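You operate a simulated robot arm through the tools that you are given. There is no shell and no other tool. Be economical: measure what you need, move in short steps, check, and stop when the job is done.

The job below is to be done with a simulated robot arm. You get a single attempt, and the scene is never put back.

Task
Bring the loaf out for lunch on the teal tray, with the salt mill.
Fine: shut the bread bin again, then slide the tray along up to the green mat without lifting it. Set down upright: wooden mill.
Where things are to end (x, y in the base frame): teal tray within 3 cm of [47, 77].

It is judged by the outcome, as a careful person would: the job done as asked, and still so three seconds after it is handed in. It fails if anything else is knocked over, pushed out of place, dropped, spilled or broken.

Robot
A 6-joint arm with a two-finger parallel gripper on a trunk, on a base that drives. Base frame: it is fixed to the floor where the robot stands at the start and does not move with it; the origin is under the middle of the robot, x ahead of it, y to its left, z up; the surface under the hand at the start is at about z = 91. Units: cm, rad, N and s.
Its first joint turns from -2.897 to 2.897 rad. Places, roughly: bread bin lid [90, 10, 100]. Payload 3.91 kg.
Tool frame: the origin (TCP) lies between the finger pads and is the grasp point; the fingertips stand 3 cm ahead of it; z points along the fingers, y is the line along which they close. Largest opening 11 cm; finger width 2, thickness 1; the body of the gripper, 4.8 by 11.2 cm, starts 5.5 cm behind the TCP.
Orientation is that of the tool frame in the base frame, as [roll, pitch, yaw] about the fixed x, y, z axes, in that order (R = Rz(yaw) Ry(pitch) Rx(roll)). With the fingers straight down and closing along the base's y, the tool's x points along the base's -x, its y along +y and its z along -z.

Tools
- The arm moves only by the tool play_rows. Its argument "rows" is a list of rows, each a list of 7 numbers: the shift along the base's x, y, z in cm, then the turn, a rotation vector about the base's x, y, z in degrees, then the finger opening in cm, from 0 to 11. In form: [[x, y, z, rx, ry, rz, claw], ...]. A call has 1 to 10 rows; each row is the pose to reach, as a shift and turn from the pose commanded when the call began. Each row takes 0.2 s and may step no farther than 5 cm and 0.15 rad from the row before; otherwise, or with a gripper value out of range, the whole call is refused. A pose out of reach is approached as far as the arm can. The call stops where the force on the tool passes 40 N (or 10 N more than at its start, if that is more) or the arm is blocked; 0.2 s more then pass. Each finger travels about 15.3 cm/s and halts on what it meets, pressing with about 45 N; the grip force reading is that of the motor and also rises with nothing between the fingers. The clock runs only during rows and for 0.2 s after the last one: add rows that repeat a pose to give the fingers time. It gives the time, the measured TCP pose, the force on the tool (base axes), the opening and the grip force at its end, in the units of the frame above (readings bear some noise), with the torque about the TCP (base axes, N m) and any sound that the robot's microphone picked up.
- Cameras (640 x 400 px; columns grow to the right, rows downward): "scene" is now at [21.65, 27.06, 139.66]; the picture's right is [0.38, -0.92, 0.00], its down [-0.26, -0.11, -0.96] and it looks along [0.89, 0.37, -0.28] (base axes); focal length 222 px, centre (320, 200). "wrist" rides on the gripper at [7.2, 1.7, -10.3] in the tool frame; the picture's right is [-0.23, 0.97, 0.00], its down [-0.76, -0.18, -0.62] and it looks along [-0.61, -0.14, 0.78] (tool axes); focal length 222 px, centre (320, 200). There is no depth. A picture from a camera that has moved, and an enlarged one, comes with that camera's place and axes in the base frame and with its lens.
- capture(camera): a new picture of that camera. No time passes.
- roll_base(legs): drives the robot by 1 to 6 legs, each [ahead, turn to the left] in cm and rad, along the robot's own axes; the way and the turn of a leg run together, so that a leg with both is an arc; at most 150 cm and 3.142 rad a leg. The arm and the cameras ride along, it lands a little off, and it stops where it bumps. It gives what a move gives.
- head_to(pan, tilt): turns the head with the scene camera to pan (to the left, within 2.094 rad either way) and tilt (down, from -0.506 to 1.204), counted from straight ahead of the robot. It gives what a move gives.
- inspect(camera, box): a new picture of the part [left, top, right, bottom] of that camera's present view, enlarged. No time passes.
- hand_in(): hands the job in; it is judged then, once.

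Work in short steps. Places have to be worked out from the pictures, the camera data and where the tool is seen: move nearer, look again, correct. Check each grasp and each placing, and mend what went wrong. You have 120 turns and 90 pictures in all, those below and enlarged ones among them. Open the gripper and draw the arm clear of the work before you hand the job in, unless the task says otherwise; then end with one line.

The tools are called after "Request:" by a JSON object that holds its "fn" and its "kwargs". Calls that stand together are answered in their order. play_rows: Moves the arm, as the interface text tells. Its arguments: {"type":"object","properties":{"rows":{"type":"array","items":{"type":"array","items":{"type":"number"}}}},"required":["rows"]} The other tools are called the same way: roll_base (legs) drives the base; head_to (pan, tilt) turns the head that bears the scene camera; capture (camera) takes a picture; inspect (camera, box) takes an enlarged picture of a part of a camera's view; hand_in () hands the job in.

At the start:

```text
time: 0.0
eef_pos: [59.84, 22.43, 133.31]
tool_rot: [3.141, 0.001, 3.141]
wrist_force: [0.6, 0.3, 0.6]
moment: [0.01, 0.01, 0.0]
gripper_width: 11.0
grasp_force: 0.1
robot x, y, heading: [0.03, -0.25, 0.003]
head pan, tilt: [0.393, 0.288]
```

scene: 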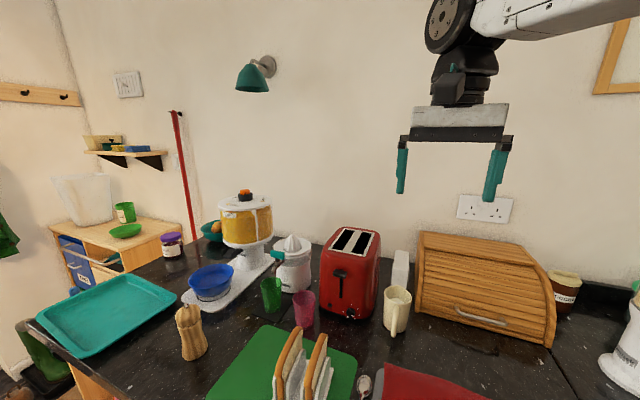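
wrist: 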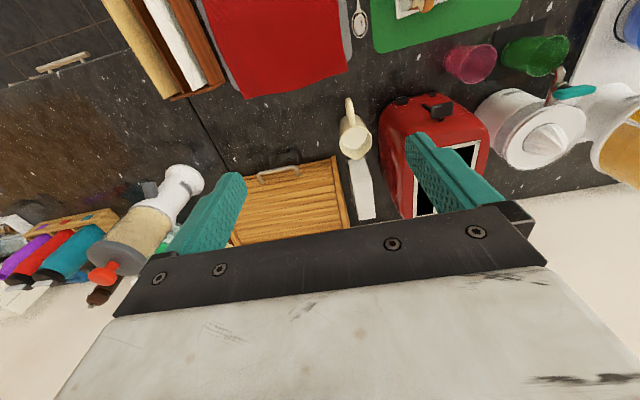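

I'll look around first: enlarged views of the tray, mill and bin areas.

Request:
{"fn": "inspect", "kwargs": {"camera": "scene", "box": [20, 200, 340, 400]}}

Request:
{"fn": "inspect", "kwargs": {"camera": "scene", "box": [320, 200, 640, 400]}}

Request:
{"fn": "head_to", "kwargs": {"pan": 0.0, "tilt": 0.7}}

Request:
{"fn": "capture", "kwargs": {"camera": "scene"}}

Request:
{"fn": "head_to", "kwargs": {"pan": 1.1, "tilt": 0.75}}

Request:
{"fn": "capture", "kwargs": {"camera": "scene"}}

```text
2.00 times, centred on (180, 300) of scene
camera zoom: at [21.65, 27.06, 139.66], right [0.38, -0.92, 0.0], down [-0.26, -0.11, -0.96], along [0.89, 0.37, -0.28], focal length 443 px, centre (600, 0)
```

zoom: 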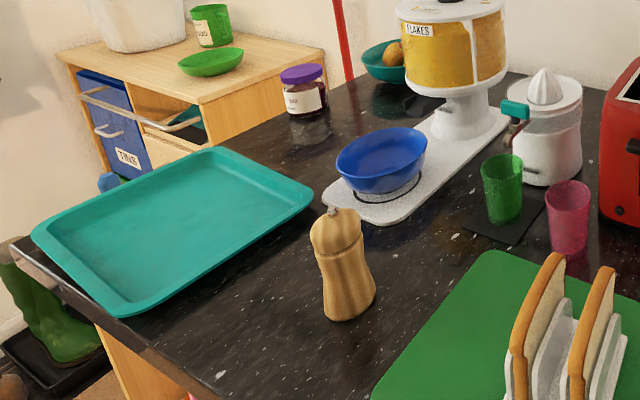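

```text
2.00 times, centred on (480, 300) of scene
camera zoom: at [21.65, 27.06, 139.66], right [0.38, -0.92, 0.0], down [-0.26, -0.11, -0.96], along [0.89, 0.37, -0.28], focal length 443 px, centre (0, 0)
```

zoom: 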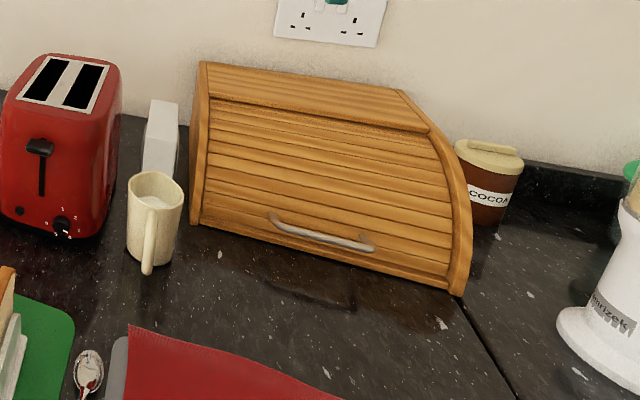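

```text
time: 0.9
eef_pos: [59.95, 22.46, 133.39]
tool_rot: [-3.14, 0.0, -3.141]
wrist_force: [0.3, -0.1, 0.0]
moment: [0.02, -0.01, 0.01]
gripper_width: 11.0
grasp_force: 0.0
robot x, y, heading: [-0.3, -0.26, -0.004]
head pan, tilt: [0.0, 0.7]
```

```text
85 pictures are left
camera scene: at [21.52, 23.49, 135.93], right [0.0, -1.0, 0.0], down [-0.64, 0.0, -0.77], along [0.77, 0.0, -0.64], focal length 222 px, centre (320, 200)
```

scene: 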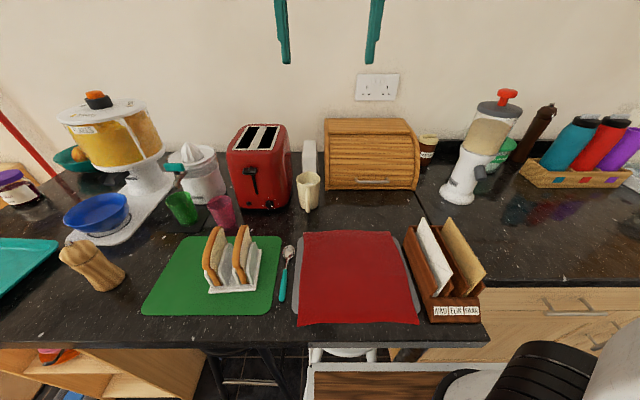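

```text
time: 2.2
eef_pos: [60.0, 22.37, 133.31]
tool_rot: [-3.141, 0.0, -3.141]
wrist_force: [-0.3, -0.1, 0.6]
moment: [-0.01, 0.0, 0.01]
gripper_width: 11.02
grasp_force: 0.0
robot x, y, heading: [-0.2, 0.2, 0.001]
head pan, tilt: [1.1, 0.75]
```

```text
84 pictures are left
camera scene: at [16.79, 30.87, 135.5], right [0.89, -0.45, 0.0], down [-0.31, -0.61, -0.73], along [0.33, 0.65, -0.68], focal length 222 px, centre (320, 200)
```

scene: 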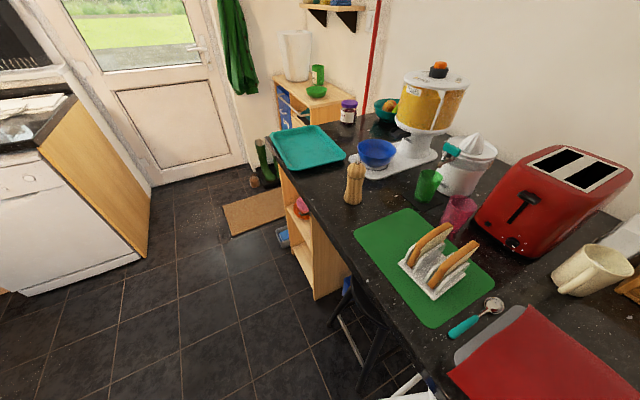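

Two mill-like objects exist (light wood near tray, dark brown by the bottles); I'll look at both closely.

Request:
{"fn": "inspect", "kwargs": {"camera": "scene", "box": [250, 110, 450, 235]}}

Request:
{"fn": "head_to", "kwargs": {"pan": -0.45, "tilt": 0.45}}

Request:
{"fn": "inspect", "kwargs": {"camera": "scene", "box": [180, 60, 500, 260]}}

```text
3.20 times, centred on (350, 172) of scene
camera zoom: at [16.79, 30.87, 135.5], right [0.89, -0.45, 0.0], down [-0.31, -0.61, -0.73], along [0.33, 0.65, -0.68], focal length 709 px, centre (224, 288)
```

zoom: 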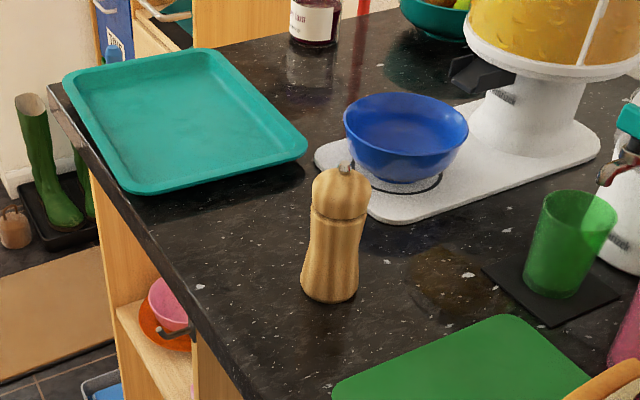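

```text
time: 3.8
eef_pos: [59.92, 22.42, 133.26]
tool_rot: [-3.141, -0.001, 3.141]
wrist_force: [-0.5, 0.1, 0.4]
moment: [0.02, 0.01, 0.05]
gripper_width: 10.96
grasp_force: 0.1
robot x, y, heading: [0.0, 0.08, -0.001]
head pan, tilt: [-0.45, 0.45]
```

```text
2.00 times, centred on (340, 160) of scene
camera zoom: at [21.3, 19.49, 138.14], right [-0.43, -0.9, 0.0], down [-0.39, 0.19, -0.9], along [0.81, -0.39, -0.44], focal length 443 px, centre (280, 280)
```

zoom: 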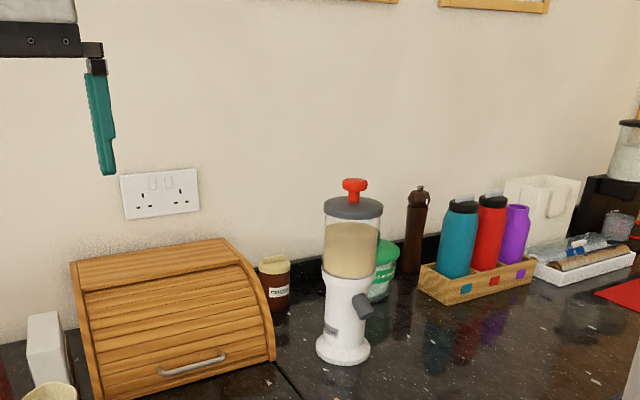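

The salt mill is the light wooden one beside the tray; the handle of the bin seems near (78.5, 7, 96). I'll tilt the tool 45° forward, close the fingers and get closer for a wrist view.

Request:
{"fn": "play_rows", "kwargs": {"rows": [[0, -2.5, -2, 0, -7, 0, 11], [0, -5, -4, 0, -14, 0, 9], [0, -7.5, -7, 0, -21, 0, 7], [0, -10, -10, 0, -28, 0, 5], [0, -12.5, -13, 0, -35, 0, 3], [0, -15, -16, 0, -42, 0, 1], [2, -15.6, -18, 0, -45, 0, 0]]}}

Request:
{"fn": "head_to", "kwargs": {"pan": -0.2, "tilt": 0.5}}

Request:
{"fn": "capture", "kwargs": {"camera": "wrist"}}

Request:
{"fn": "capture", "kwargs": {"camera": "scene"}}

```text
time: 5.4
eef_pos: [61.87, 6.73, 115.18]
tool_rot: [3.139, 0.786, 3.142]
wrist_force: [0.6, -0.2, -0.8]
moment: [0.0, -0.01, 0.03]
gripper_width: 0.0
grasp_force: 37.6
robot x, y, heading: [-0.29, -0.03, -0.001]
head pan, tilt: [-0.45, 0.45]
```

```text
time: 6.2
eef_pos: [61.81, 6.7, 115.33]
tool_rot: [3.141, 0.785, 3.14]
wrist_force: [0.7, -0.5, -0.3]
moment: [-0.05, 0.02, 0.02]
gripper_width: 0.01
grasp_force: 37.8
robot x, y, heading: [0.06, -0.05, -0.008]
head pan, tilt: [-0.201, 0.499]
```

```text
81 pictures are left
camera wrist: at [49.64, 8.46, 117.34], right [0.16, 0.97, 0.16], down [0.1, -0.18, 0.98], along [0.98, -0.14, -0.12], focal length 222 px, centre (320, 200)
```

wrist: 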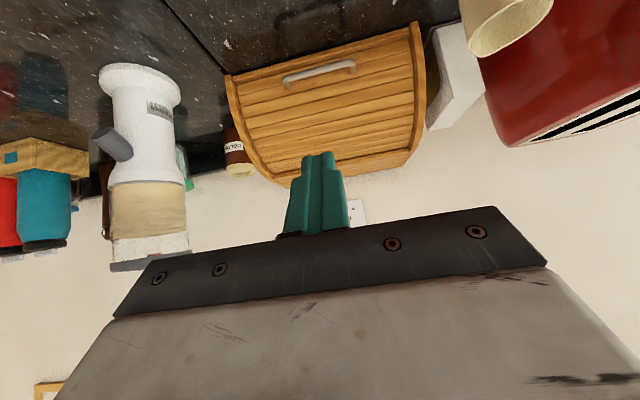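

```text
80 pictures are left
camera scene: at [21.93, 21.66, 137.7], right [-0.2, -0.98, 0.0], down [-0.47, 0.1, -0.88], along [0.86, -0.18, -0.48], focal length 222 px, centre (320, 200)
```

scene: 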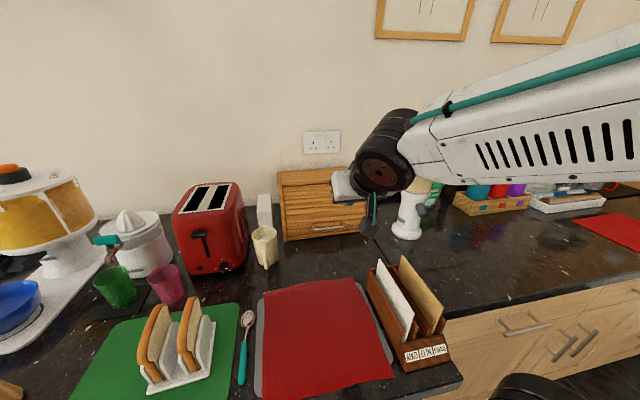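

All views agree on the handle bar at about (78.5, 7, 96), spanning y 1.7–12.4. I'll pitch to 60°, then slide the closed fingertips under the bar.

Request:
{"fn": "play_rows", "kwargs": {"rows": [[1, 0.2, -4, 0, -6, 0, 0], [2.5, 0.3, -8, 0, -12, 0, 0], [4.5, 0.3, -12, 0, -15, 0, 0], [8, 0.3, -15, 0, -15, 0, 0], [8.1, 0.3, -17.2, 0, -15, 0, 0], [10.5, 0.3, -18.6, 0, -15, 0, 0], [12.5, 0.3, -19.7, 0, -15, 0, 0]]}}

Request:
{"fn": "capture", "kwargs": {"camera": "wrist"}}

```text
time: 7.8
eef_pos: [74.33, 7.03, 95.69]
tool_rot: [3.14, 1.048, 3.141]
wrist_force: [-0.1, 0.1, 0.8]
moment: [0.0, 0.01, 0.0]
gripper_width: 0.0
grasp_force: 37.9
out of reach, approached as far as the arm can: row 2, 3, 4, 5
robot x, y, heading: [-0.03, -0.05, -0.003]
head pan, tilt: [-0.201, 0.499]
```

```text
79 pictures are left
camera wrist: at [61.84, 8.74, 94.45], right [0.11, 0.97, 0.2], down [-0.16, -0.18, 0.97], along [0.98, -0.14, 0.14], focal length 222 px, centre (320, 200)
```

wrist: 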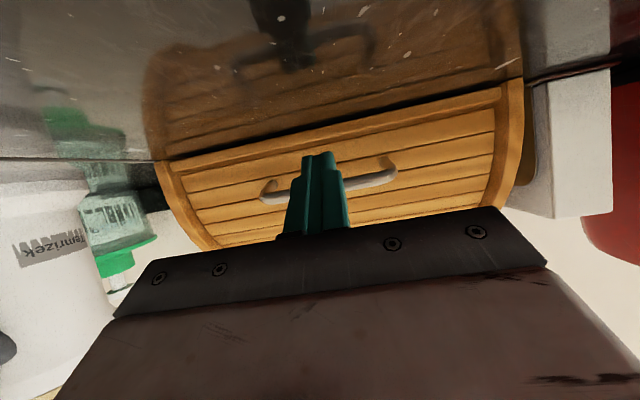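

The bar is confirmed at z≈96 and the fingers sit below it. I push in ~1.9 cm and begin lifting gently.

Request:
{"fn": "play_rows", "kwargs": {"rows": [[1, 0, -0.7, 0, 0, 0, 0], [1.9, 0, -1.2, 0, 0, 0, 0], [1.9, 0, 0.2, 0, 0, 0, 0], [1.9, 0, 1.5, 0, 0, 0, 0], [2.0, 0, 3.0, 0, 0, 0, 0], [2.2, 0, 4.5, 0, 0, 0, 0]]}}

Request:
{"fn": "capture", "kwargs": {"camera": "wrist"}}

Request:
{"fn": "capture", "kwargs": {"camera": "scene"}}

```text
time: 9.2
eef_pos: [76.8, 6.87, 100.23]
tool_rot: [3.14, 1.047, 3.139]
wrist_force: [0.0, 0.1, 0.0]
moment: [0.01, 0.0, -0.01]
gripper_width: 0.0
grasp_force: 37.8
robot x, y, heading: [-0.21, -0.13, 0.003]
head pan, tilt: [-0.201, 0.499]
```

```text
78 pictures are left
camera wrist: at [64.27, 8.72, 98.96], right [0.11, 0.97, 0.2], down [-0.16, -0.18, 0.97], along [0.98, -0.14, 0.14], focal length 222 px, centre (320, 200)
```

wrist: 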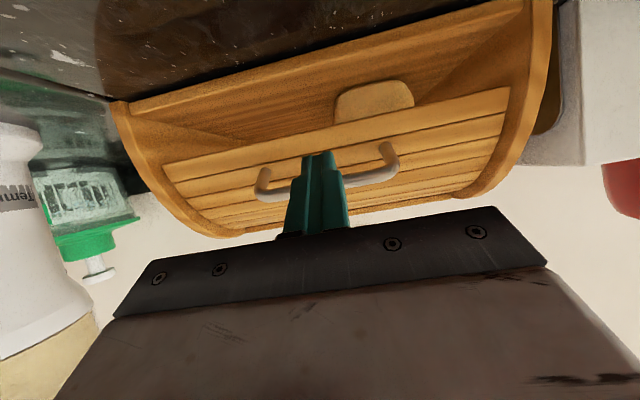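

```text
77 pictures are left
camera scene: at [21.95, 21.67, 137.69], right [-0.2, -0.98, 0.0], down [-0.47, 0.1, -0.88], along [0.86, -0.17, -0.48], focal length 222 px, centre (320, 200)
```

scene: 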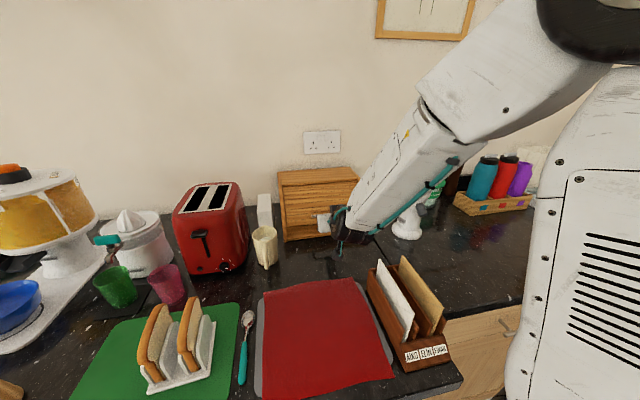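

The lid rises freely and the loaf's end is showing. I continue the arc: up and progressively back, in two steps.

Request:
{"fn": "play_rows", "kwargs": {"rows": [[0.9, 0, 1.1, 0, 0, 0, 0], [1.9, 0, 2.2, 0, 0, 0, 0], [3.0, 0, 3.2, 0, 0, 0, 0], [4.1, 0, 4.1, 0, 0, 0, 0]]}}

Request:
{"fn": "capture", "kwargs": {"camera": "wrist"}}

```text
time: 10.2
eef_pos: [80.65, 7.04, 104.18]
tool_rot: [-3.142, 1.048, 3.141]
wrist_force: [-0.8, 0.1, -1.3]
moment: [0.01, 0.06, 0.03]
gripper_width: 0.0
grasp_force: 37.8
robot x, y, heading: [0.02, 0.03, -0.002]
head pan, tilt: [-0.201, 0.499]
```

```text
76 pictures are left
camera wrist: at [68.24, 8.84, 102.96], right [0.11, 0.97, 0.2], down [-0.16, -0.18, 0.97], along [0.98, -0.14, 0.13], focal length 222 px, centre (320, 200)
```

wrist: 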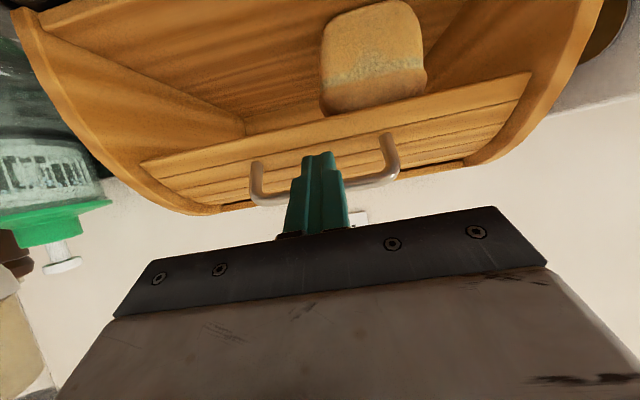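

The lid is following well. I keep pushing it along the arc.

Request:
{"fn": "play_rows", "kwargs": {"rows": [[1.2, 0, 0.9, 0, 0, 0, 0], [2.4, 0, 1.7, 0, 0, 0, 0], [3.7, 0, 2.4, 0, 0, 0, 0], [5.0, 0, 2.9, 0, 0, 0, 0]]}}

Request:
{"fn": "capture", "kwargs": {"camera": "wrist"}}

Request:
{"fn": "capture", "kwargs": {"camera": "scene"}}

```text
time: 11.2
eef_pos: [85.68, 7.03, 107.0]
tool_rot: [3.14, 1.047, 3.138]
wrist_force: [-1.1, 0.3, -0.4]
moment: [0.02, 0.0, 0.03]
gripper_width: 0.0
grasp_force: 37.2
robot x, y, heading: [0.07, -0.01, 0.0]
head pan, tilt: [-0.201, 0.499]
```

```text
75 pictures are left
camera wrist: at [73.36, 8.86, 105.81], right [0.11, 0.97, 0.2], down [-0.16, -0.18, 0.97], along [0.98, -0.14, 0.13], focal length 222 px, centre (320, 200)
```

wrist: 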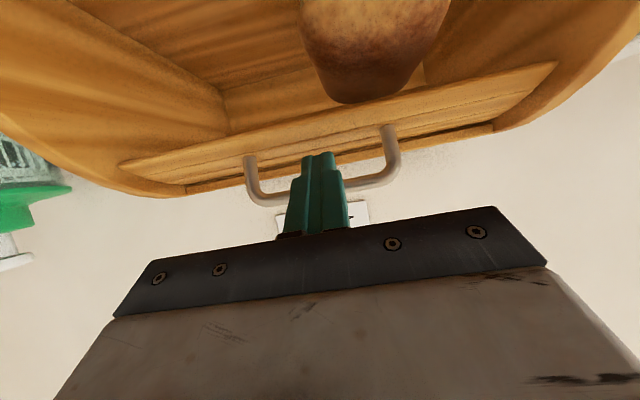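

```text
74 pictures are left
camera scene: at [21.94, 21.67, 137.7], right [-0.2, -0.98, 0.0], down [-0.47, 0.1, -0.88], along [0.86, -0.18, -0.48], focal length 222 px, centre (320, 200)
```

scene: 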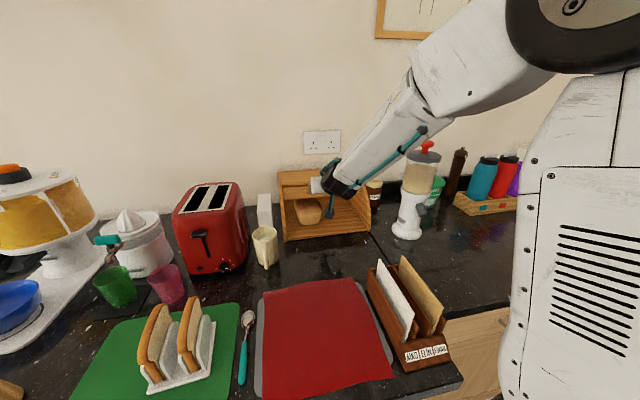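

Nearly open; loaf visible on the bin's floor. I push the lid farther until it stops.

Request:
{"fn": "play_rows", "kwargs": {"rows": [[1.3, 0, 0.4, 0, 0, 0, 0], [2.6, 0, 0.7, 0, 0, 0, 0], [4.0, 0, 0.9, 0, 0, 0, 0], [5.3, 0, 0.9, 0, 0, 0, 0]]}}

Request:
{"fn": "capture", "kwargs": {"camera": "wrist"}}

Request:
{"fn": "inspect", "kwargs": {"camera": "scene", "box": [240, 140, 400, 260]}}

```text
time: 12.3
eef_pos: [90.67, 7.14, 107.88]
tool_rot: [3.139, 1.045, 3.139]
wrist_force: [-21.5, -1.9, 9.5]
moment: [-0.12, 0.2, 0.05]
gripper_width: 0.02
grasp_force: 37.5
robot x, y, heading: [0.16, 0.07, 0.001]
head pan, tilt: [-0.201, 0.499]
stopped in row 4: the force on the tool passed its limit at 43 N (the readings are from after the stop); the commanded pose is now the measured one
```

```text
73 pictures are left
camera wrist: at [78.25, 8.85, 106.78], right [0.11, 0.97, 0.2], down [-0.16, -0.18, 0.97], along [0.98, -0.14, 0.13], focal length 222 px, centre (320, 200)
```

wrist: 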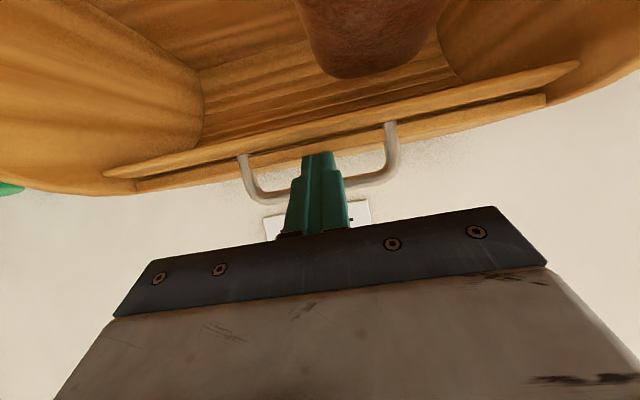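

```text
3.33 times, centred on (320, 200) of scene
camera zoom: at [21.75, 21.66, 137.72], right [-0.2, -0.98, 0.0], down [-0.47, 0.1, -0.88], along [0.86, -0.17, -0.48], focal length 739 px, centre (320, 200)
```

zoom: 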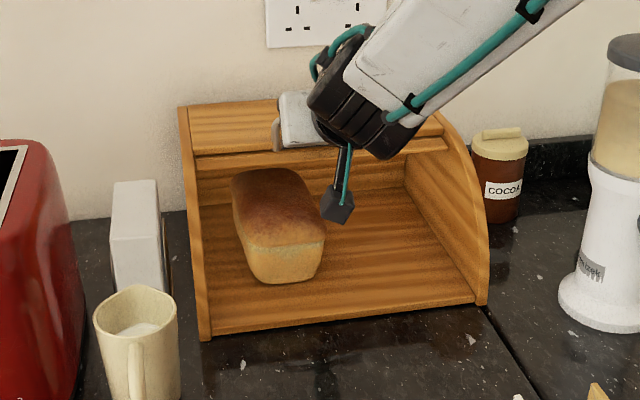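

Lid is fully open against its stop. I back out along the finger axis and check it stays open.

Request:
{"fn": "play_rows", "kwargs": {"rows": [[-1, 0, 0.2, 0, 0, 0, 0], [-4, 0, 1.7, 0, 0, 0, 0], [-8, 0, 3.8, 0, 0, 0, 0], [-12, 0, 6, 0, 2, 0, 4], [-15, 0, 9.5, 0, 8, 0, 8], [-17, 0, 13, 0, 15, 0, 11]]}}

Request:
{"fn": "capture", "kwargs": {"camera": "wrist"}}

Request:
{"fn": "inspect", "kwargs": {"camera": "scene", "box": [240, 140, 400, 260]}}

```text
time: 13.7
eef_pos: [73.82, 7.28, 120.89]
tool_rot: [-3.141, 0.78, -3.138]
wrist_force: [-0.6, 1.6, -0.1]
moment: [-0.02, 0.0, -0.02]
gripper_width: 11.01
grasp_force: 0.0
robot x, y, heading: [-0.34, -0.07, 0.003]
head pan, tilt: [-0.201, 0.499]
```

```text
71 pictures are left
camera wrist: at [61.48, 9.04, 122.99], right [0.16, 0.97, 0.16], down [0.1, -0.18, 0.98], along [0.98, -0.14, -0.13], focal length 222 px, centre (320, 200)
```

wrist: 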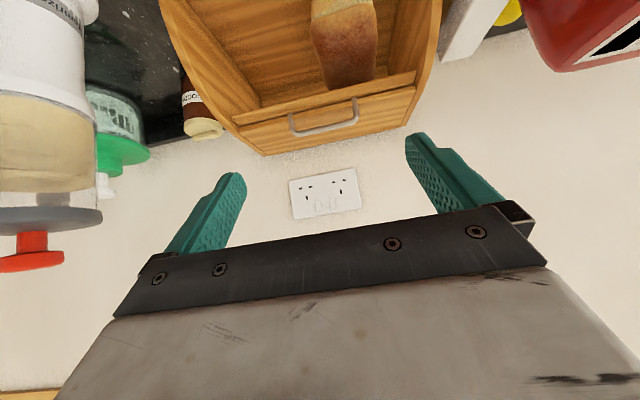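

```text
3.33 times, centred on (320, 200) of scene
camera zoom: at [21.94, 21.67, 137.69], right [-0.2, -0.98, 0.0], down [-0.47, 0.1, -0.88], along [0.86, -0.17, -0.48], focal length 739 px, centre (320, 200)
```

zoom: 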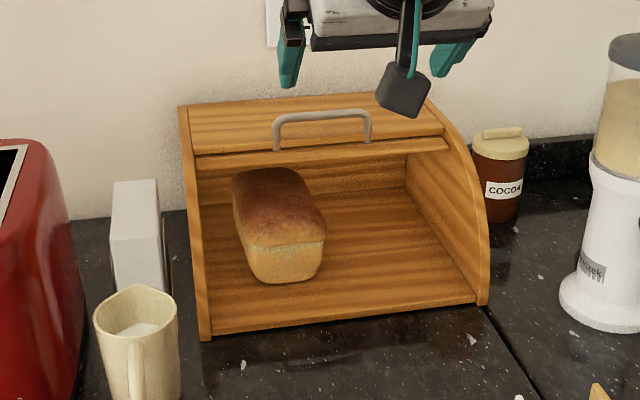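

The lid stays open. The loaf is aligned with x: x≈87–100, y≈8.4–16.3, top ≈99. I'll pitch to 50°, line up at y 12.3 in front of it and look again.

Request:
{"fn": "play_rows", "kwargs": {"rows": [[1, 1.5, -4, 0, -2, 0, 11], [3, 3, -8, 0, -4, 0, 11], [5, 4.5, -12, 0, -5, 0, 11], [7, 5, -15, 0, -5, 0, 11], [7.5, 5, -15.9, 0, -5, 0, 11]]}}

Request:
{"fn": "capture", "kwargs": {"camera": "wrist"}}

Request:
{"fn": "inspect", "kwargs": {"camera": "scene", "box": [240, 140, 400, 260]}}

```text
time: 14.9
eef_pos: [81.32, 11.9, 104.81]
tool_rot: [3.138, 0.869, -3.14]
wrist_force: [-0.4, 0.1, -0.2]
moment: [0.0, -0.01, -0.02]
gripper_width: 11.03
grasp_force: 0.0
robot x, y, heading: [-0.09, -0.12, 0.001]
head pan, tilt: [-0.201, 0.499]
```

```text
69 pictures are left
camera wrist: at [68.79, 13.7, 105.92], right [0.15, 0.97, 0.18], down [0.02, -0.18, 0.98], along [0.99, -0.14, -0.04], focal length 222 px, centre (320, 200)
```

wrist: 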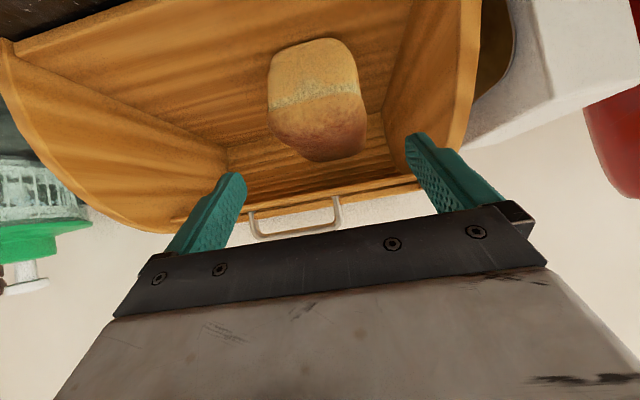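

```text
3.33 times, centred on (320, 200) of scene
camera zoom: at [21.88, 21.67, 137.7], right [-0.2, -0.98, 0.0], down [-0.47, 0.1, -0.88], along [0.86, -0.17, -0.48], focal length 739 px, centre (320, 200)
```

zoom: 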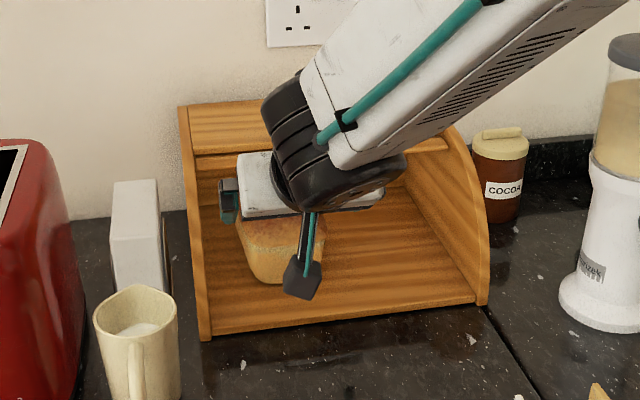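

Alignment holds (loaf centre y≈12.25, crown ≈101). I slide in along the finger axis and then close slowly.

Request:
{"fn": "play_rows", "kwargs": {"rows": [[2.5, 0.3, -2.1, 0, 0, 0, 11], [5, 0.35, -4.2, 0, 0, 0, 11], [7.5, 0.35, -6.3, 0, 0, 0, 11], [9, 0.35, -7.5, 0, 0, 0, 11], [10.2, 0.35, -8.5, 0, 0, 0, 11]]}}

Request:
{"fn": "capture", "kwargs": {"camera": "wrist"}}

Request:
{"fn": "inspect", "kwargs": {"camera": "scene", "box": [240, 140, 400, 260]}}

```text
time: 16.1
eef_pos: [91.62, 12.52, 96.68]
tool_rot: [3.138, 0.874, -3.141]
wrist_force: [-6.1, 0.9, 14.8]
moment: [0.01, 0.52, -0.05]
gripper_width: 11.01
grasp_force: 0.0
robot x, y, heading: [-0.11, 0.31, -0.004]
head pan, tilt: [-0.201, 0.499]
```

```text
67 pictures are left
camera wrist: at [79.11, 14.22, 97.62], right [0.14, 0.97, 0.18], down [0.01, -0.18, 0.98], along [0.99, -0.14, -0.04], focal length 222 px, centre (320, 200)
```

wrist: 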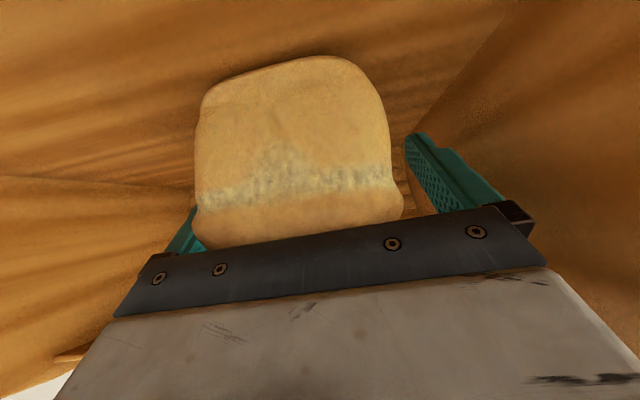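

```text
3.33 times, centred on (320, 200) of scene
camera zoom: at [21.81, 21.67, 137.71], right [-0.2, -0.98, 0.0], down [-0.47, 0.1, -0.88], along [0.86, -0.17, -0.48], focal length 739 px, centre (320, 200)
```

zoom: 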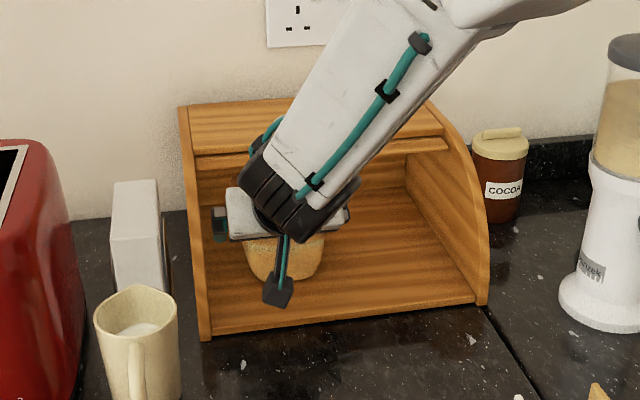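

The palm is resting lightly on the crown (15 N, lever behind the TCP). I back off along the axis by ~0.8 cm and close.

Request:
{"fn": "play_rows", "kwargs": {"rows": [[-0.6, -0.2, 0.6, 0, 0, 0, 11], [-0.6, -0.2, 0.6, 0, 0, 0, 10], [-0.6, -0.2, 0.6, 0, 0, 0, 8.5], [-0.6, -0.2, 0.6, 0, 0, 0, 7.4], [-0.6, -0.2, 0.6, 0, 0, 0, 7.2]]}}

Request:
{"fn": "capture", "kwargs": {"camera": "wrist"}}

```text
time: 17.3
eef_pos: [91.03, 12.28, 96.89]
tool_rot: [3.138, 0.868, 3.141]
wrist_force: [-0.2, 0.2, 0.4]
moment: [-0.02, 0.06, 0.03]
gripper_width: 8.94
grasp_force: 45.6
robot x, y, heading: [-0.33, 0.49, 0.001]
head pan, tilt: [-0.201, 0.499]
```

```text
65 pictures are left
camera wrist: at [78.52, 13.96, 98.04], right [0.15, 0.97, 0.17], down [0.02, -0.18, 0.98], along [0.99, -0.14, -0.04], focal length 222 px, centre (320, 200)
```

wrist: 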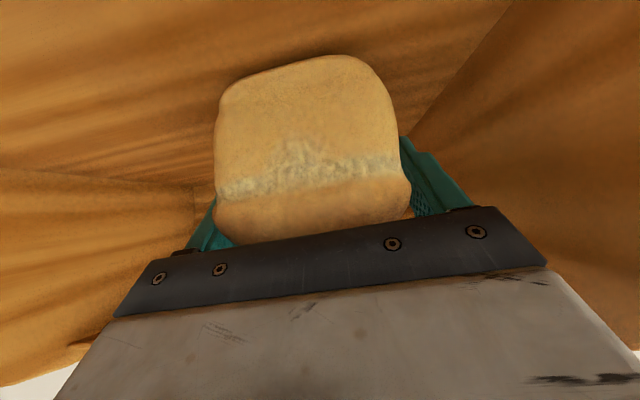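

Grip is on the loaf (8.9 cm, 45 N). I lift 1.2 cm and draw it back, rising after it clears the lid lip.

Request:
{"fn": "play_rows", "kwargs": {"rows": [[0, 0, 0.6, 0, 0, 0, 7.2], [-0.5, 0, 1.2, 0, 0, 0, 7.2], [-3, 0, 1.3, 0, 0, 0, 7.2], [-6, 0, 1.5, 0, 0, 0, 7.2], [-9, 0, 2, 0, 0, 0, 7.2]]}}

Request:
{"fn": "inspect", "kwargs": {"camera": "scene", "box": [240, 140, 400, 260]}}

```text
time: 18.5
eef_pos: [81.86, 12.29, 99.05]
tool_rot: [3.139, 0.867, -3.142]
wrist_force: [-0.3, 0.4, -1.9]
moment: [-0.01, 0.03, 0.02]
gripper_width: 8.91
grasp_force: 44.4
robot x, y, heading: [0.09, 0.53, 0.005]
head pan, tilt: [-0.201, 0.499]
```

```text
3.33 times, centred on (320, 200) of scene
camera zoom: at [21.95, 21.68, 137.69], right [-0.2, -0.98, 0.0], down [-0.47, 0.1, -0.88], along [0.86, -0.17, -0.48], focal length 739 px, centre (320, 200)
```

zoom: 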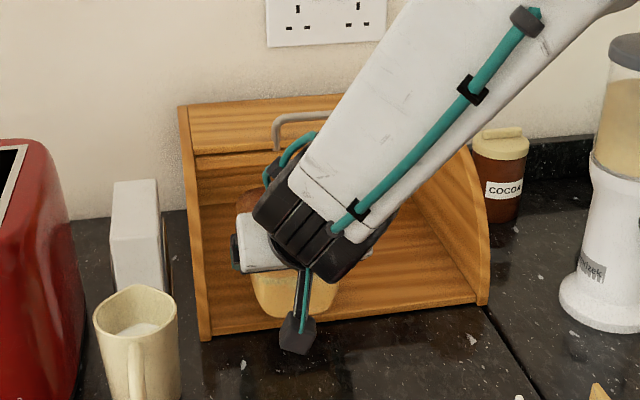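

Loaf is clear of the lid lip almost; I draw back a bit more, then raise it well above the clutter.

Request:
{"fn": "play_rows", "kwargs": {"rows": [[-3, 0, 0.6, 0, 0, 0, 7.2], [-6, 0, 3, 0, 0, 0, 7.2], [-9, 0, 6.5, 0, 0, 0, 7.2], [-11, 0, 10.5, 0, 0, 0, 7.2], [-13, 0, 14.5, 0, 0, 0, 7.2], [-14, 0, 19, 0, 0, 0, 7.2], [-15, 0, 23.5, 0, 0, 0, 7.2], [-16, 0, 28, 0, 0, 0, 7.2], [-17, 0, 31, 0, 0, 0, 7.2]]}}

Request:
{"fn": "capture", "kwargs": {"camera": "scene"}}

Request:
{"fn": "capture", "kwargs": {"camera": "wrist"}}

```text
time: 20.5
eef_pos: [64.79, 12.38, 129.98]
tool_rot: [3.139, 0.869, 3.142]
wrist_force: [-0.2, -0.1, -2.7]
moment: [-0.04, 0.07, -0.03]
gripper_width: 8.95
grasp_force: 45.0
robot x, y, heading: [0.2, 0.37, -0.001]
head pan, tilt: [-0.201, 0.499]
```

```text
63 pictures are left
camera scene: at [21.92, 21.68, 137.69], right [-0.2, -0.98, 0.0], down [-0.47, 0.1, -0.88], along [0.86, -0.17, -0.48], focal length 222 px, centre (320, 200)
```

scene: 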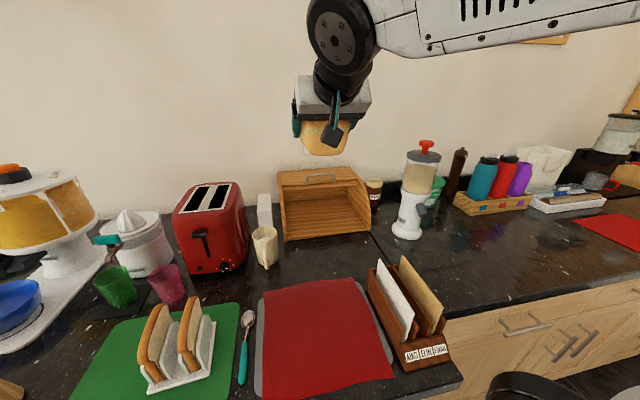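

```text
62 pictures are left
camera wrist: at [52.46, 14.08, 131.11], right [0.14, 0.97, 0.17], down [0.02, -0.18, 0.98], along [0.99, -0.14, -0.04], focal length 222 px, centre (320, 200)
```

wrist: 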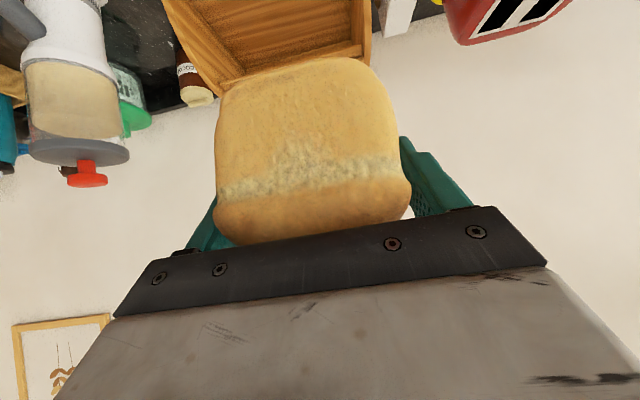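

Loaf held level at z=130. I turn the base left, with the arm swinging at height over the open side, and drive toward the tray.

Request:
{"fn": "roll_base", "kwargs": {"legs": [[0, 1.571], [45, 0]]}}

Request:
{"fn": "head_to", "kwargs": {"pan": -0.6, "tilt": 0.7}}

Request:
{"fn": "capture", "kwargs": {"camera": "scene"}}

```text
time: 23.0
eef_pos: [36.37, 50.25, 129.98]
tool_rot: [3.139, 0.866, -2.405]
wrist_force: [1.0, 0.2, -1.5]
moment: [-0.02, 0.03, 0.04]
gripper_width: 8.82
grasp_force: 45.5
robot x, y, heading: [-3.46, -2.68, 0.614]
head pan, tilt: [-0.201, 0.499]
stopped in leg 1: the robot was blocked; the commanded pose is now the measured one
```

```text
time: 23.9
eef_pos: [36.3, 50.34, 129.9]
tool_rot: [3.138, 0.868, -2.406]
wrist_force: [-0.1, 0.4, -2.1]
moment: [-0.05, 0.0, 0.04]
gripper_width: 8.84
grasp_force: 45.0
robot x, y, heading: [-3.41, -2.4, 0.617]
head pan, tilt: [-0.6, 0.7]
```

```text
61 pictures are left
camera scene: at [1.87, 24.48, 135.93], right [0.01, -1.0, 0.0], down [-0.64, -0.01, -0.77], along [0.77, 0.01, -0.64], focal length 222 px, centre (320, 200)
```

scene: 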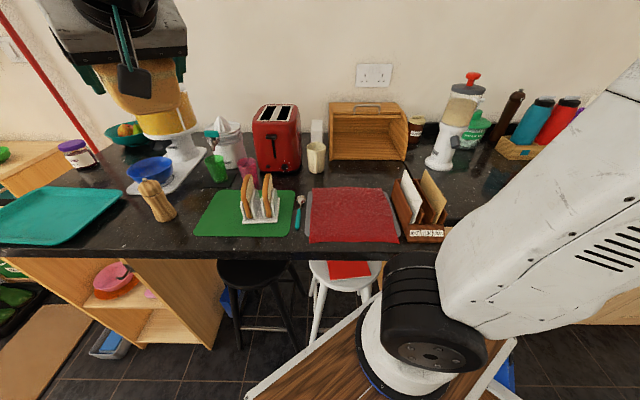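

The base bumped (it's a rectangular cart close to the counter). I look around before backing off.

Request:
{"fn": "head_to", "kwargs": {"pan": 2.09, "tilt": 0.7}}

Request:
{"fn": "capture", "kwargs": {"camera": "scene"}}

Request:
{"fn": "head_to", "kwargs": {"pan": -2.09, "tilt": 0.8}}

Request:
{"fn": "capture", "kwargs": {"camera": "scene"}}

Request:
{"fn": "head_to", "kwargs": {"pan": -0.5, "tilt": 1.2}}

Request:
{"fn": "capture", "kwargs": {"camera": "scene"}}

```text
time: 26.3
eef_pos: [36.26, 50.16, 130.02]
tool_rot: [3.14, 0.867, -2.407]
wrist_force: [-1.0, 0.2, -2.4]
moment: [-0.06, 0.07, 0.01]
gripper_width: 8.81
grasp_force: 45.1
robot x, y, heading: [-3.54, -2.34, 0.615]
head pan, tilt: [2.089, 0.7]
```

```text
60 pictures are left
camera scene: at [-14.31, 27.97, 135.93], right [0.42, 0.91, 0.0], down [0.58, -0.27, -0.76], along [-0.69, 0.33, -0.64], focal length 222 px, centre (320, 200)
```

scene: 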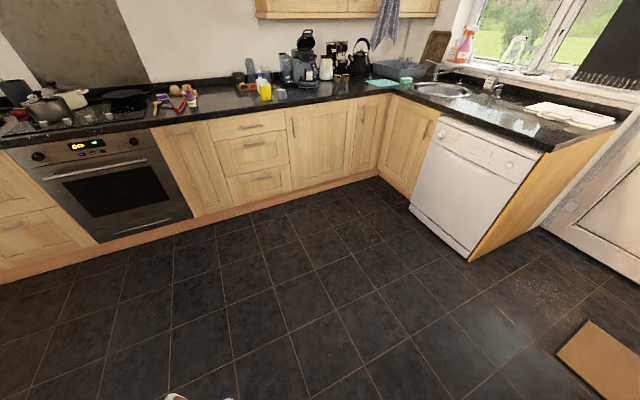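

```text
time: 29.7
eef_pos: [36.36, 50.13, 130.08]
tool_rot: [3.141, 0.867, -2.404]
wrist_force: [-0.9, 0.7, -1.0]
moment: [-0.04, 0.04, -0.01]
gripper_width: 8.82
grasp_force: 44.9
robot x, y, heading: [-3.81, -1.97, 0.619]
head pan, tilt: [-2.089, 0.799]
```

```text
59 pictures are left
camera scene: at [-5.85, 16.33, 135.1], right [-1.0, -0.1, 0.0], down [-0.07, 0.71, -0.7], along [0.07, -0.69, -0.72], focal length 222 px, centre (320, 200)
```

scene: 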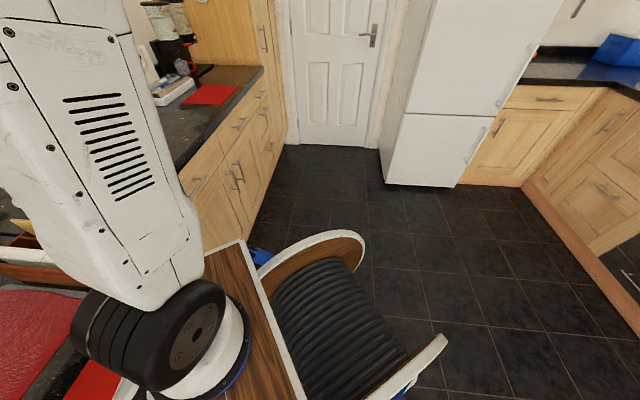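

```text
time: 31.3
eef_pos: [36.27, 50.22, 129.92]
tool_rot: [3.139, 0.867, -2.405]
wrist_force: [-0.1, 0.1, -2.0]
moment: [-0.05, 0.02, -0.02]
gripper_width: 8.79
grasp_force: 45.4
robot x, y, heading: [-3.57, -2.09, 0.612]
head pan, tilt: [-0.499, 1.201]
```

```text
58 pictures are left
camera scene: at [-1.07, 24.99, 132.33], right [0.11, -0.99, 0.0], down [-0.93, -0.11, -0.36], along [0.36, 0.04, -0.93], focal length 222 px, centre (320, 200)
```

scene: 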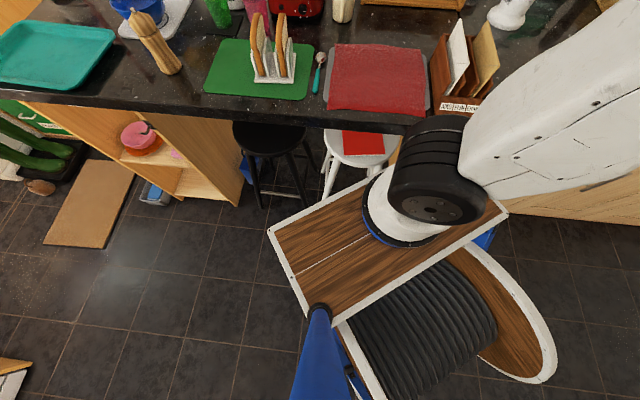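

There's ample free floor behind. I back away, turn and drive to about (-10, 45), from where mill, tray and the push point are all in reach.

Request:
{"fn": "roll_base", "kwargs": {"legs": [[-45, 0], [0, 0.565], [79, 0], [0, -0.55]]}}

Request:
{"fn": "head_to", "kwargs": {"pan": 0.2, "tilt": 0.75}}

Request:
{"fn": "capture", "kwargs": {"camera": "scene"}}

```text
time: 41.1
eef_pos: [28.44, 98.98, 129.99]
tool_rot: [3.139, 0.868, -2.39]
wrist_force: [-0.3, 0.1, -1.4]
moment: [-0.04, 0.02, -0.01]
gripper_width: 8.82
grasp_force: 44.8
robot x, y, heading: [-11.2, 45.94, 0.628]
head pan, tilt: [-0.499, 1.201]
```

```text
time: 42.2
eef_pos: [28.36, 98.88, 129.99]
tool_rot: [3.141, 0.868, -2.393]
wrist_force: [-0.3, 0.2, -2.1]
moment: [-0.04, 0.05, -0.03]
gripper_width: 8.86
grasp_force: 44.8
robot x, y, heading: [-10.91, 45.68, 0.624]
head pan, tilt: [0.201, 0.75]
```

```text
57 pictures are left
camera scene: at [-8.57, 78.66, 135.5], right [0.74, -0.68, 0.0], down [-0.46, -0.5, -0.73], along [0.49, 0.54, -0.68], focal length 222 px, centre (320, 200)
```

scene: 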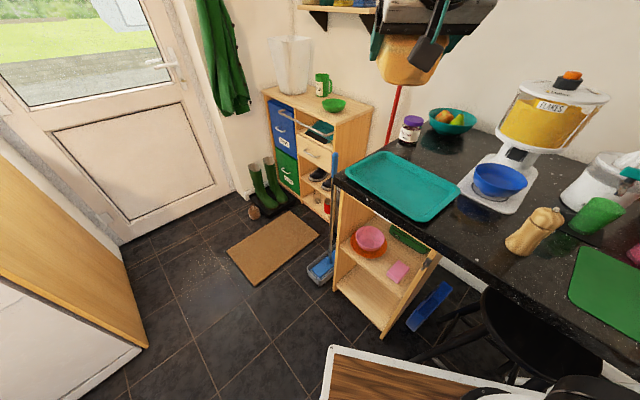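

I zoom on the tray and mill from here to pin down their positions.

Request:
{"fn": "inspect", "kwargs": {"camera": "scene", "box": [330, 120, 586, 280]}}

```text
2.50 times, centred on (458, 200) of scene
camera zoom: at [-8.57, 78.66, 135.5], right [0.74, -0.68, 0.0], down [-0.46, -0.5, -0.73], along [0.49, 0.54, -0.68], focal length 554 px, centre (-25, 200)
```

zoom: 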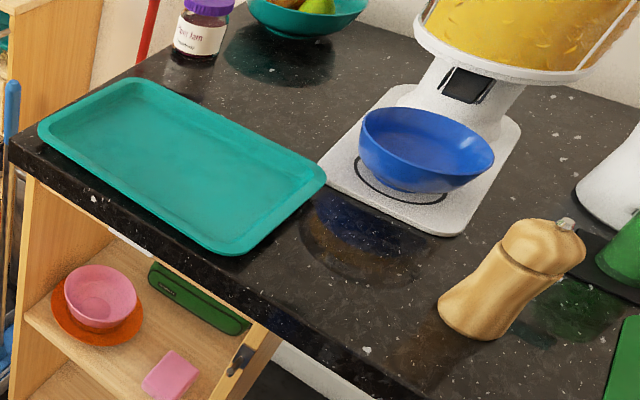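

Tray centre ≈(46.9,102.4), yaw ≈-4°; mill at ≈(47,69.3). I'll swing the loaf over the tray with its long side across the tray (tool pointing along +x).

Request:
{"fn": "play_rows", "kwargs": {"rows": [[2.6, 0.9, 0, 0, 0, -7.16, 7.2], [5.2, 1.8, 0, 0, 0, -14.31, 7.2], [7.8, 2.8, -2, 0, 0, -21.47, 7.2], [10.4, 3.7, -5, 0, 0, -28.63, 7.2], [13, 4.6, -8, 0, 0, -35.8, 7.2], [15.6, 5.5, -11, 0, 0, -42.94, 7.2], [15.6, 5.5, -15, 0, 0, -42.94, 7.2]]}}

Request:
{"fn": "capture", "kwargs": {"camera": "scene"}}

Request:
{"fn": "capture", "kwargs": {"camera": "wrist"}}

```text
time: 43.8
eef_pos: [43.74, 104.52, 115.11]
tool_rot: [3.137, 0.869, 3.141]
wrist_force: [-0.4, -0.4, -1.5]
moment: [0.03, 0.09, 0.03]
gripper_width: 8.82
grasp_force: 44.6
robot x, y, heading: [-11.0, 45.73, 0.628]
head pan, tilt: [0.201, 0.75]
```

```text
55 pictures are left
camera scene: at [-8.59, 78.64, 135.51], right [0.74, -0.68, 0.0], down [-0.46, -0.5, -0.73], along [0.49, 0.54, -0.68], focal length 222 px, centre (320, 200)
```

scene: 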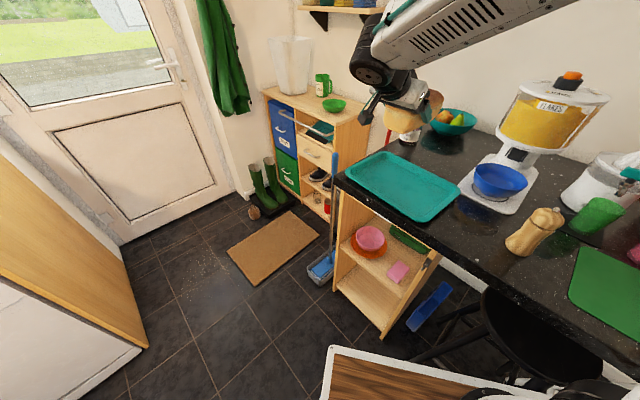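

```text
54 pictures are left
camera wrist: at [31.37, 106.17, 116.22], right [0.15, 0.97, 0.18], down [0.02, -0.18, 0.98], along [0.99, -0.14, -0.04], focal length 222 px, centre (320, 200)
```

wrist: 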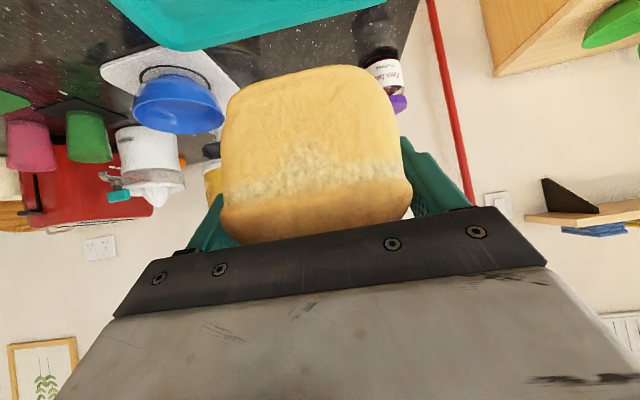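

The loaf is over the tray, crosswise. I lower it slowly, then feel for contact.

Request:
{"fn": "play_rows", "kwargs": {"rows": [[0.4, 0, -4, 0, 0, 0, 7.2], [0.6, 0, -8, 0, 0, 0, 7.2], [0.6, 0, -12, 0, 0, 0, 7.2], [0.6, 0, -15, 0, 0, 0, 7.2], [0.6, 0, -16.5, 0, 0, 0, 7.2], [0.6, 0, -17.2, 0, 0, 0, 7.2]]}}

Request:
{"fn": "inspect", "kwargs": {"camera": "scene", "box": [330, 80, 530, 240]}}

```text
time: 45.2
eef_pos: [44.52, 104.48, 97.73]
tool_rot: [3.14, 0.868, 3.141]
wrist_force: [0.0, 0.0, -1.9]
moment: [0.01, 0.1, -0.02]
gripper_width: 8.81
grasp_force: 45.2
robot x, y, heading: [-11.07, 45.71, 0.627]
head pan, tilt: [0.201, 0.75]
```

```text
2.50 times, centred on (430, 160) of scene
camera zoom: at [-8.57, 78.66, 135.5], right [0.74, -0.68, 0.0], down [-0.46, -0.5, -0.73], along [0.49, 0.54, -0.68], focal length 554 px, centre (45, 300)
```

zoom: 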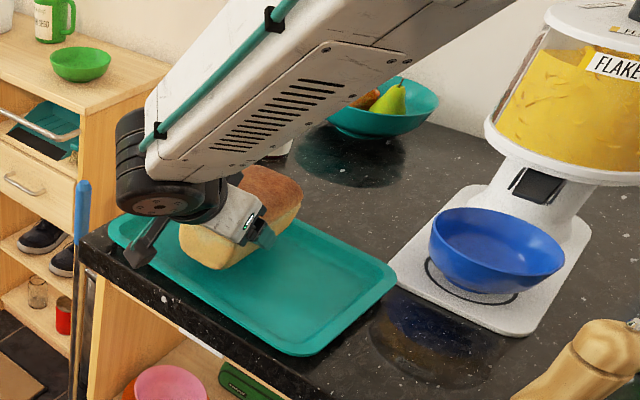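

Just above the tray floor. I go down in small increments, watching for contact.

Request:
{"fn": "play_rows", "kwargs": {"rows": [[0, 0, -0.3, 0, 0, 0, 7.2], [0, 0, -0.6, 0, 0, 0, 7.2], [0, 0, -0.9, 0, 0, 0, 7.2]]}}

```text
time: 46.0
eef_pos: [44.56, 104.5, 96.85]
tool_rot: [3.141, 0.868, -3.139]
wrist_force: [0.6, 0.3, -2.1]
moment: [0.04, 0.05, 0.0]
gripper_width: 8.81
grasp_force: 45.2
robot x, y, heading: [-10.62, 45.99, 0.625]
head pan, tilt: [0.201, 0.75]
```

Request:
{"fn": "play_rows", "kwargs": {"rows": [[0, 0, -0.3, 0, 0, 0, 7.2], [0, 0, -0.6, 0, 0, 0, 7.2], [0, 0, -0.8, 0, 0, 0, 7.2]]}}

```text
time: 46.8
eef_pos: [44.4, 104.41, 96.03]
tool_rot: [3.14, 0.866, -3.14]
wrist_force: [-0.3, -0.4, -2.0]
moment: [0.04, 0.05, 0.01]
gripper_width: 8.81
grasp_force: 44.6
robot x, y, heading: [-11.25, 45.77, 0.632]
head pan, tilt: [0.201, 0.75]
```

No contact yet at z=96.0; continue in tiny steps.

Request:
{"fn": "play_rows", "kwargs": {"rows": [[0, 0, -0.2, 0, 0, 0, 7.2], [0, 0, -0.4, 0, 0, 0, 7.2], [0, 0, -0.6, 0, 0, 0, 7.2]]}}

Request:
{"fn": "inspect", "kwargs": {"camera": "scene", "box": [350, 110, 450, 190]}}

```text
time: 47.6
eef_pos: [44.5, 104.43, 95.61]
tool_rot: [3.135, 0.869, 3.141]
wrist_force: [-1.5, 3.1, 24.0]
moment: [0.11, -0.09, 0.11]
gripper_width: 8.79
grasp_force: 45.1
robot x, y, heading: [-11.04, 45.84, 0.622]
head pan, tilt: [0.201, 0.75]
```

```text
5.00 times, centred on (400, 150) of scene
camera zoom: at [-8.65, 78.61, 135.51], right [0.74, -0.68, 0.0], down [-0.46, -0.5, -0.73], along [0.49, 0.54, -0.68], focal length 1108 px, centre (-80, 450)
```

zoom: 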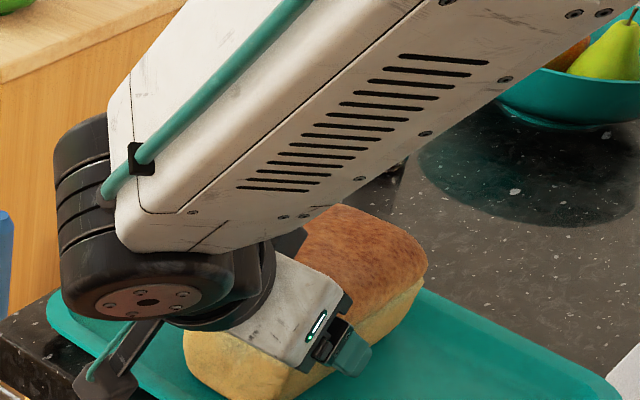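

Contact felt (24 N). I ease up 0.2 cm, open, and retreat along the finger axis.

Request:
{"fn": "play_rows", "kwargs": {"rows": [[0, 0, 0.35, 0, 0, 0, 7.2], [0, 0, 0.35, 0, 0, 0, 9], [0, 0, 0.35, 0, 0, 0, 11], [0, 0, 0.35, 0, 0, 0, 11], [-2.3, 0, 2.2, 0, 0, 0, 11], [-4.6, 0, 4.5, 0, 0, 0, 11], [-7, 0, 8, 0, 0, 0, 11], [-8, 0, 12.5, 0, 0, 0, 11], [-9, 0, 17, 0, 0, 0, 11], [-9, 0, 21.5, 0, 0, 0, 11]]}}

Request:
{"fn": "capture", "kwargs": {"camera": "scene"}}

```text
time: 49.8
eef_pos: [35.67, 104.48, 117.05]
tool_rot: [-3.141, 0.868, -3.14]
wrist_force: [-0.6, -0.1, -0.2]
moment: [0.0, 0.02, -0.04]
gripper_width: 10.98
grasp_force: 0.1
robot x, y, heading: [-10.76, 46.09, 0.628]
head pan, tilt: [0.201, 0.75]
```

```text
51 pictures are left
camera scene: at [-8.56, 78.69, 135.49], right [0.74, -0.68, 0.0], down [-0.46, -0.5, -0.73], along [0.49, 0.54, -0.68], focal length 222 px, centre (320, 200)
```

scene: 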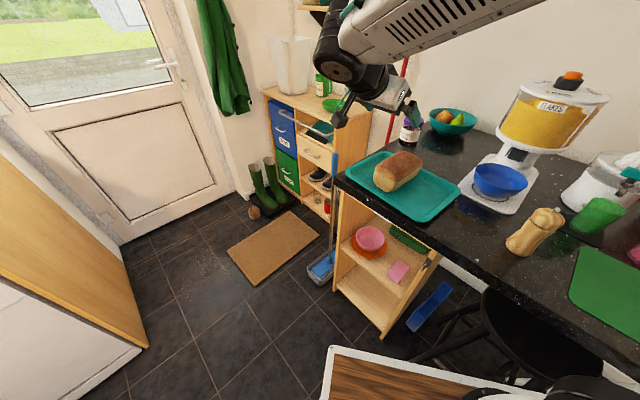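

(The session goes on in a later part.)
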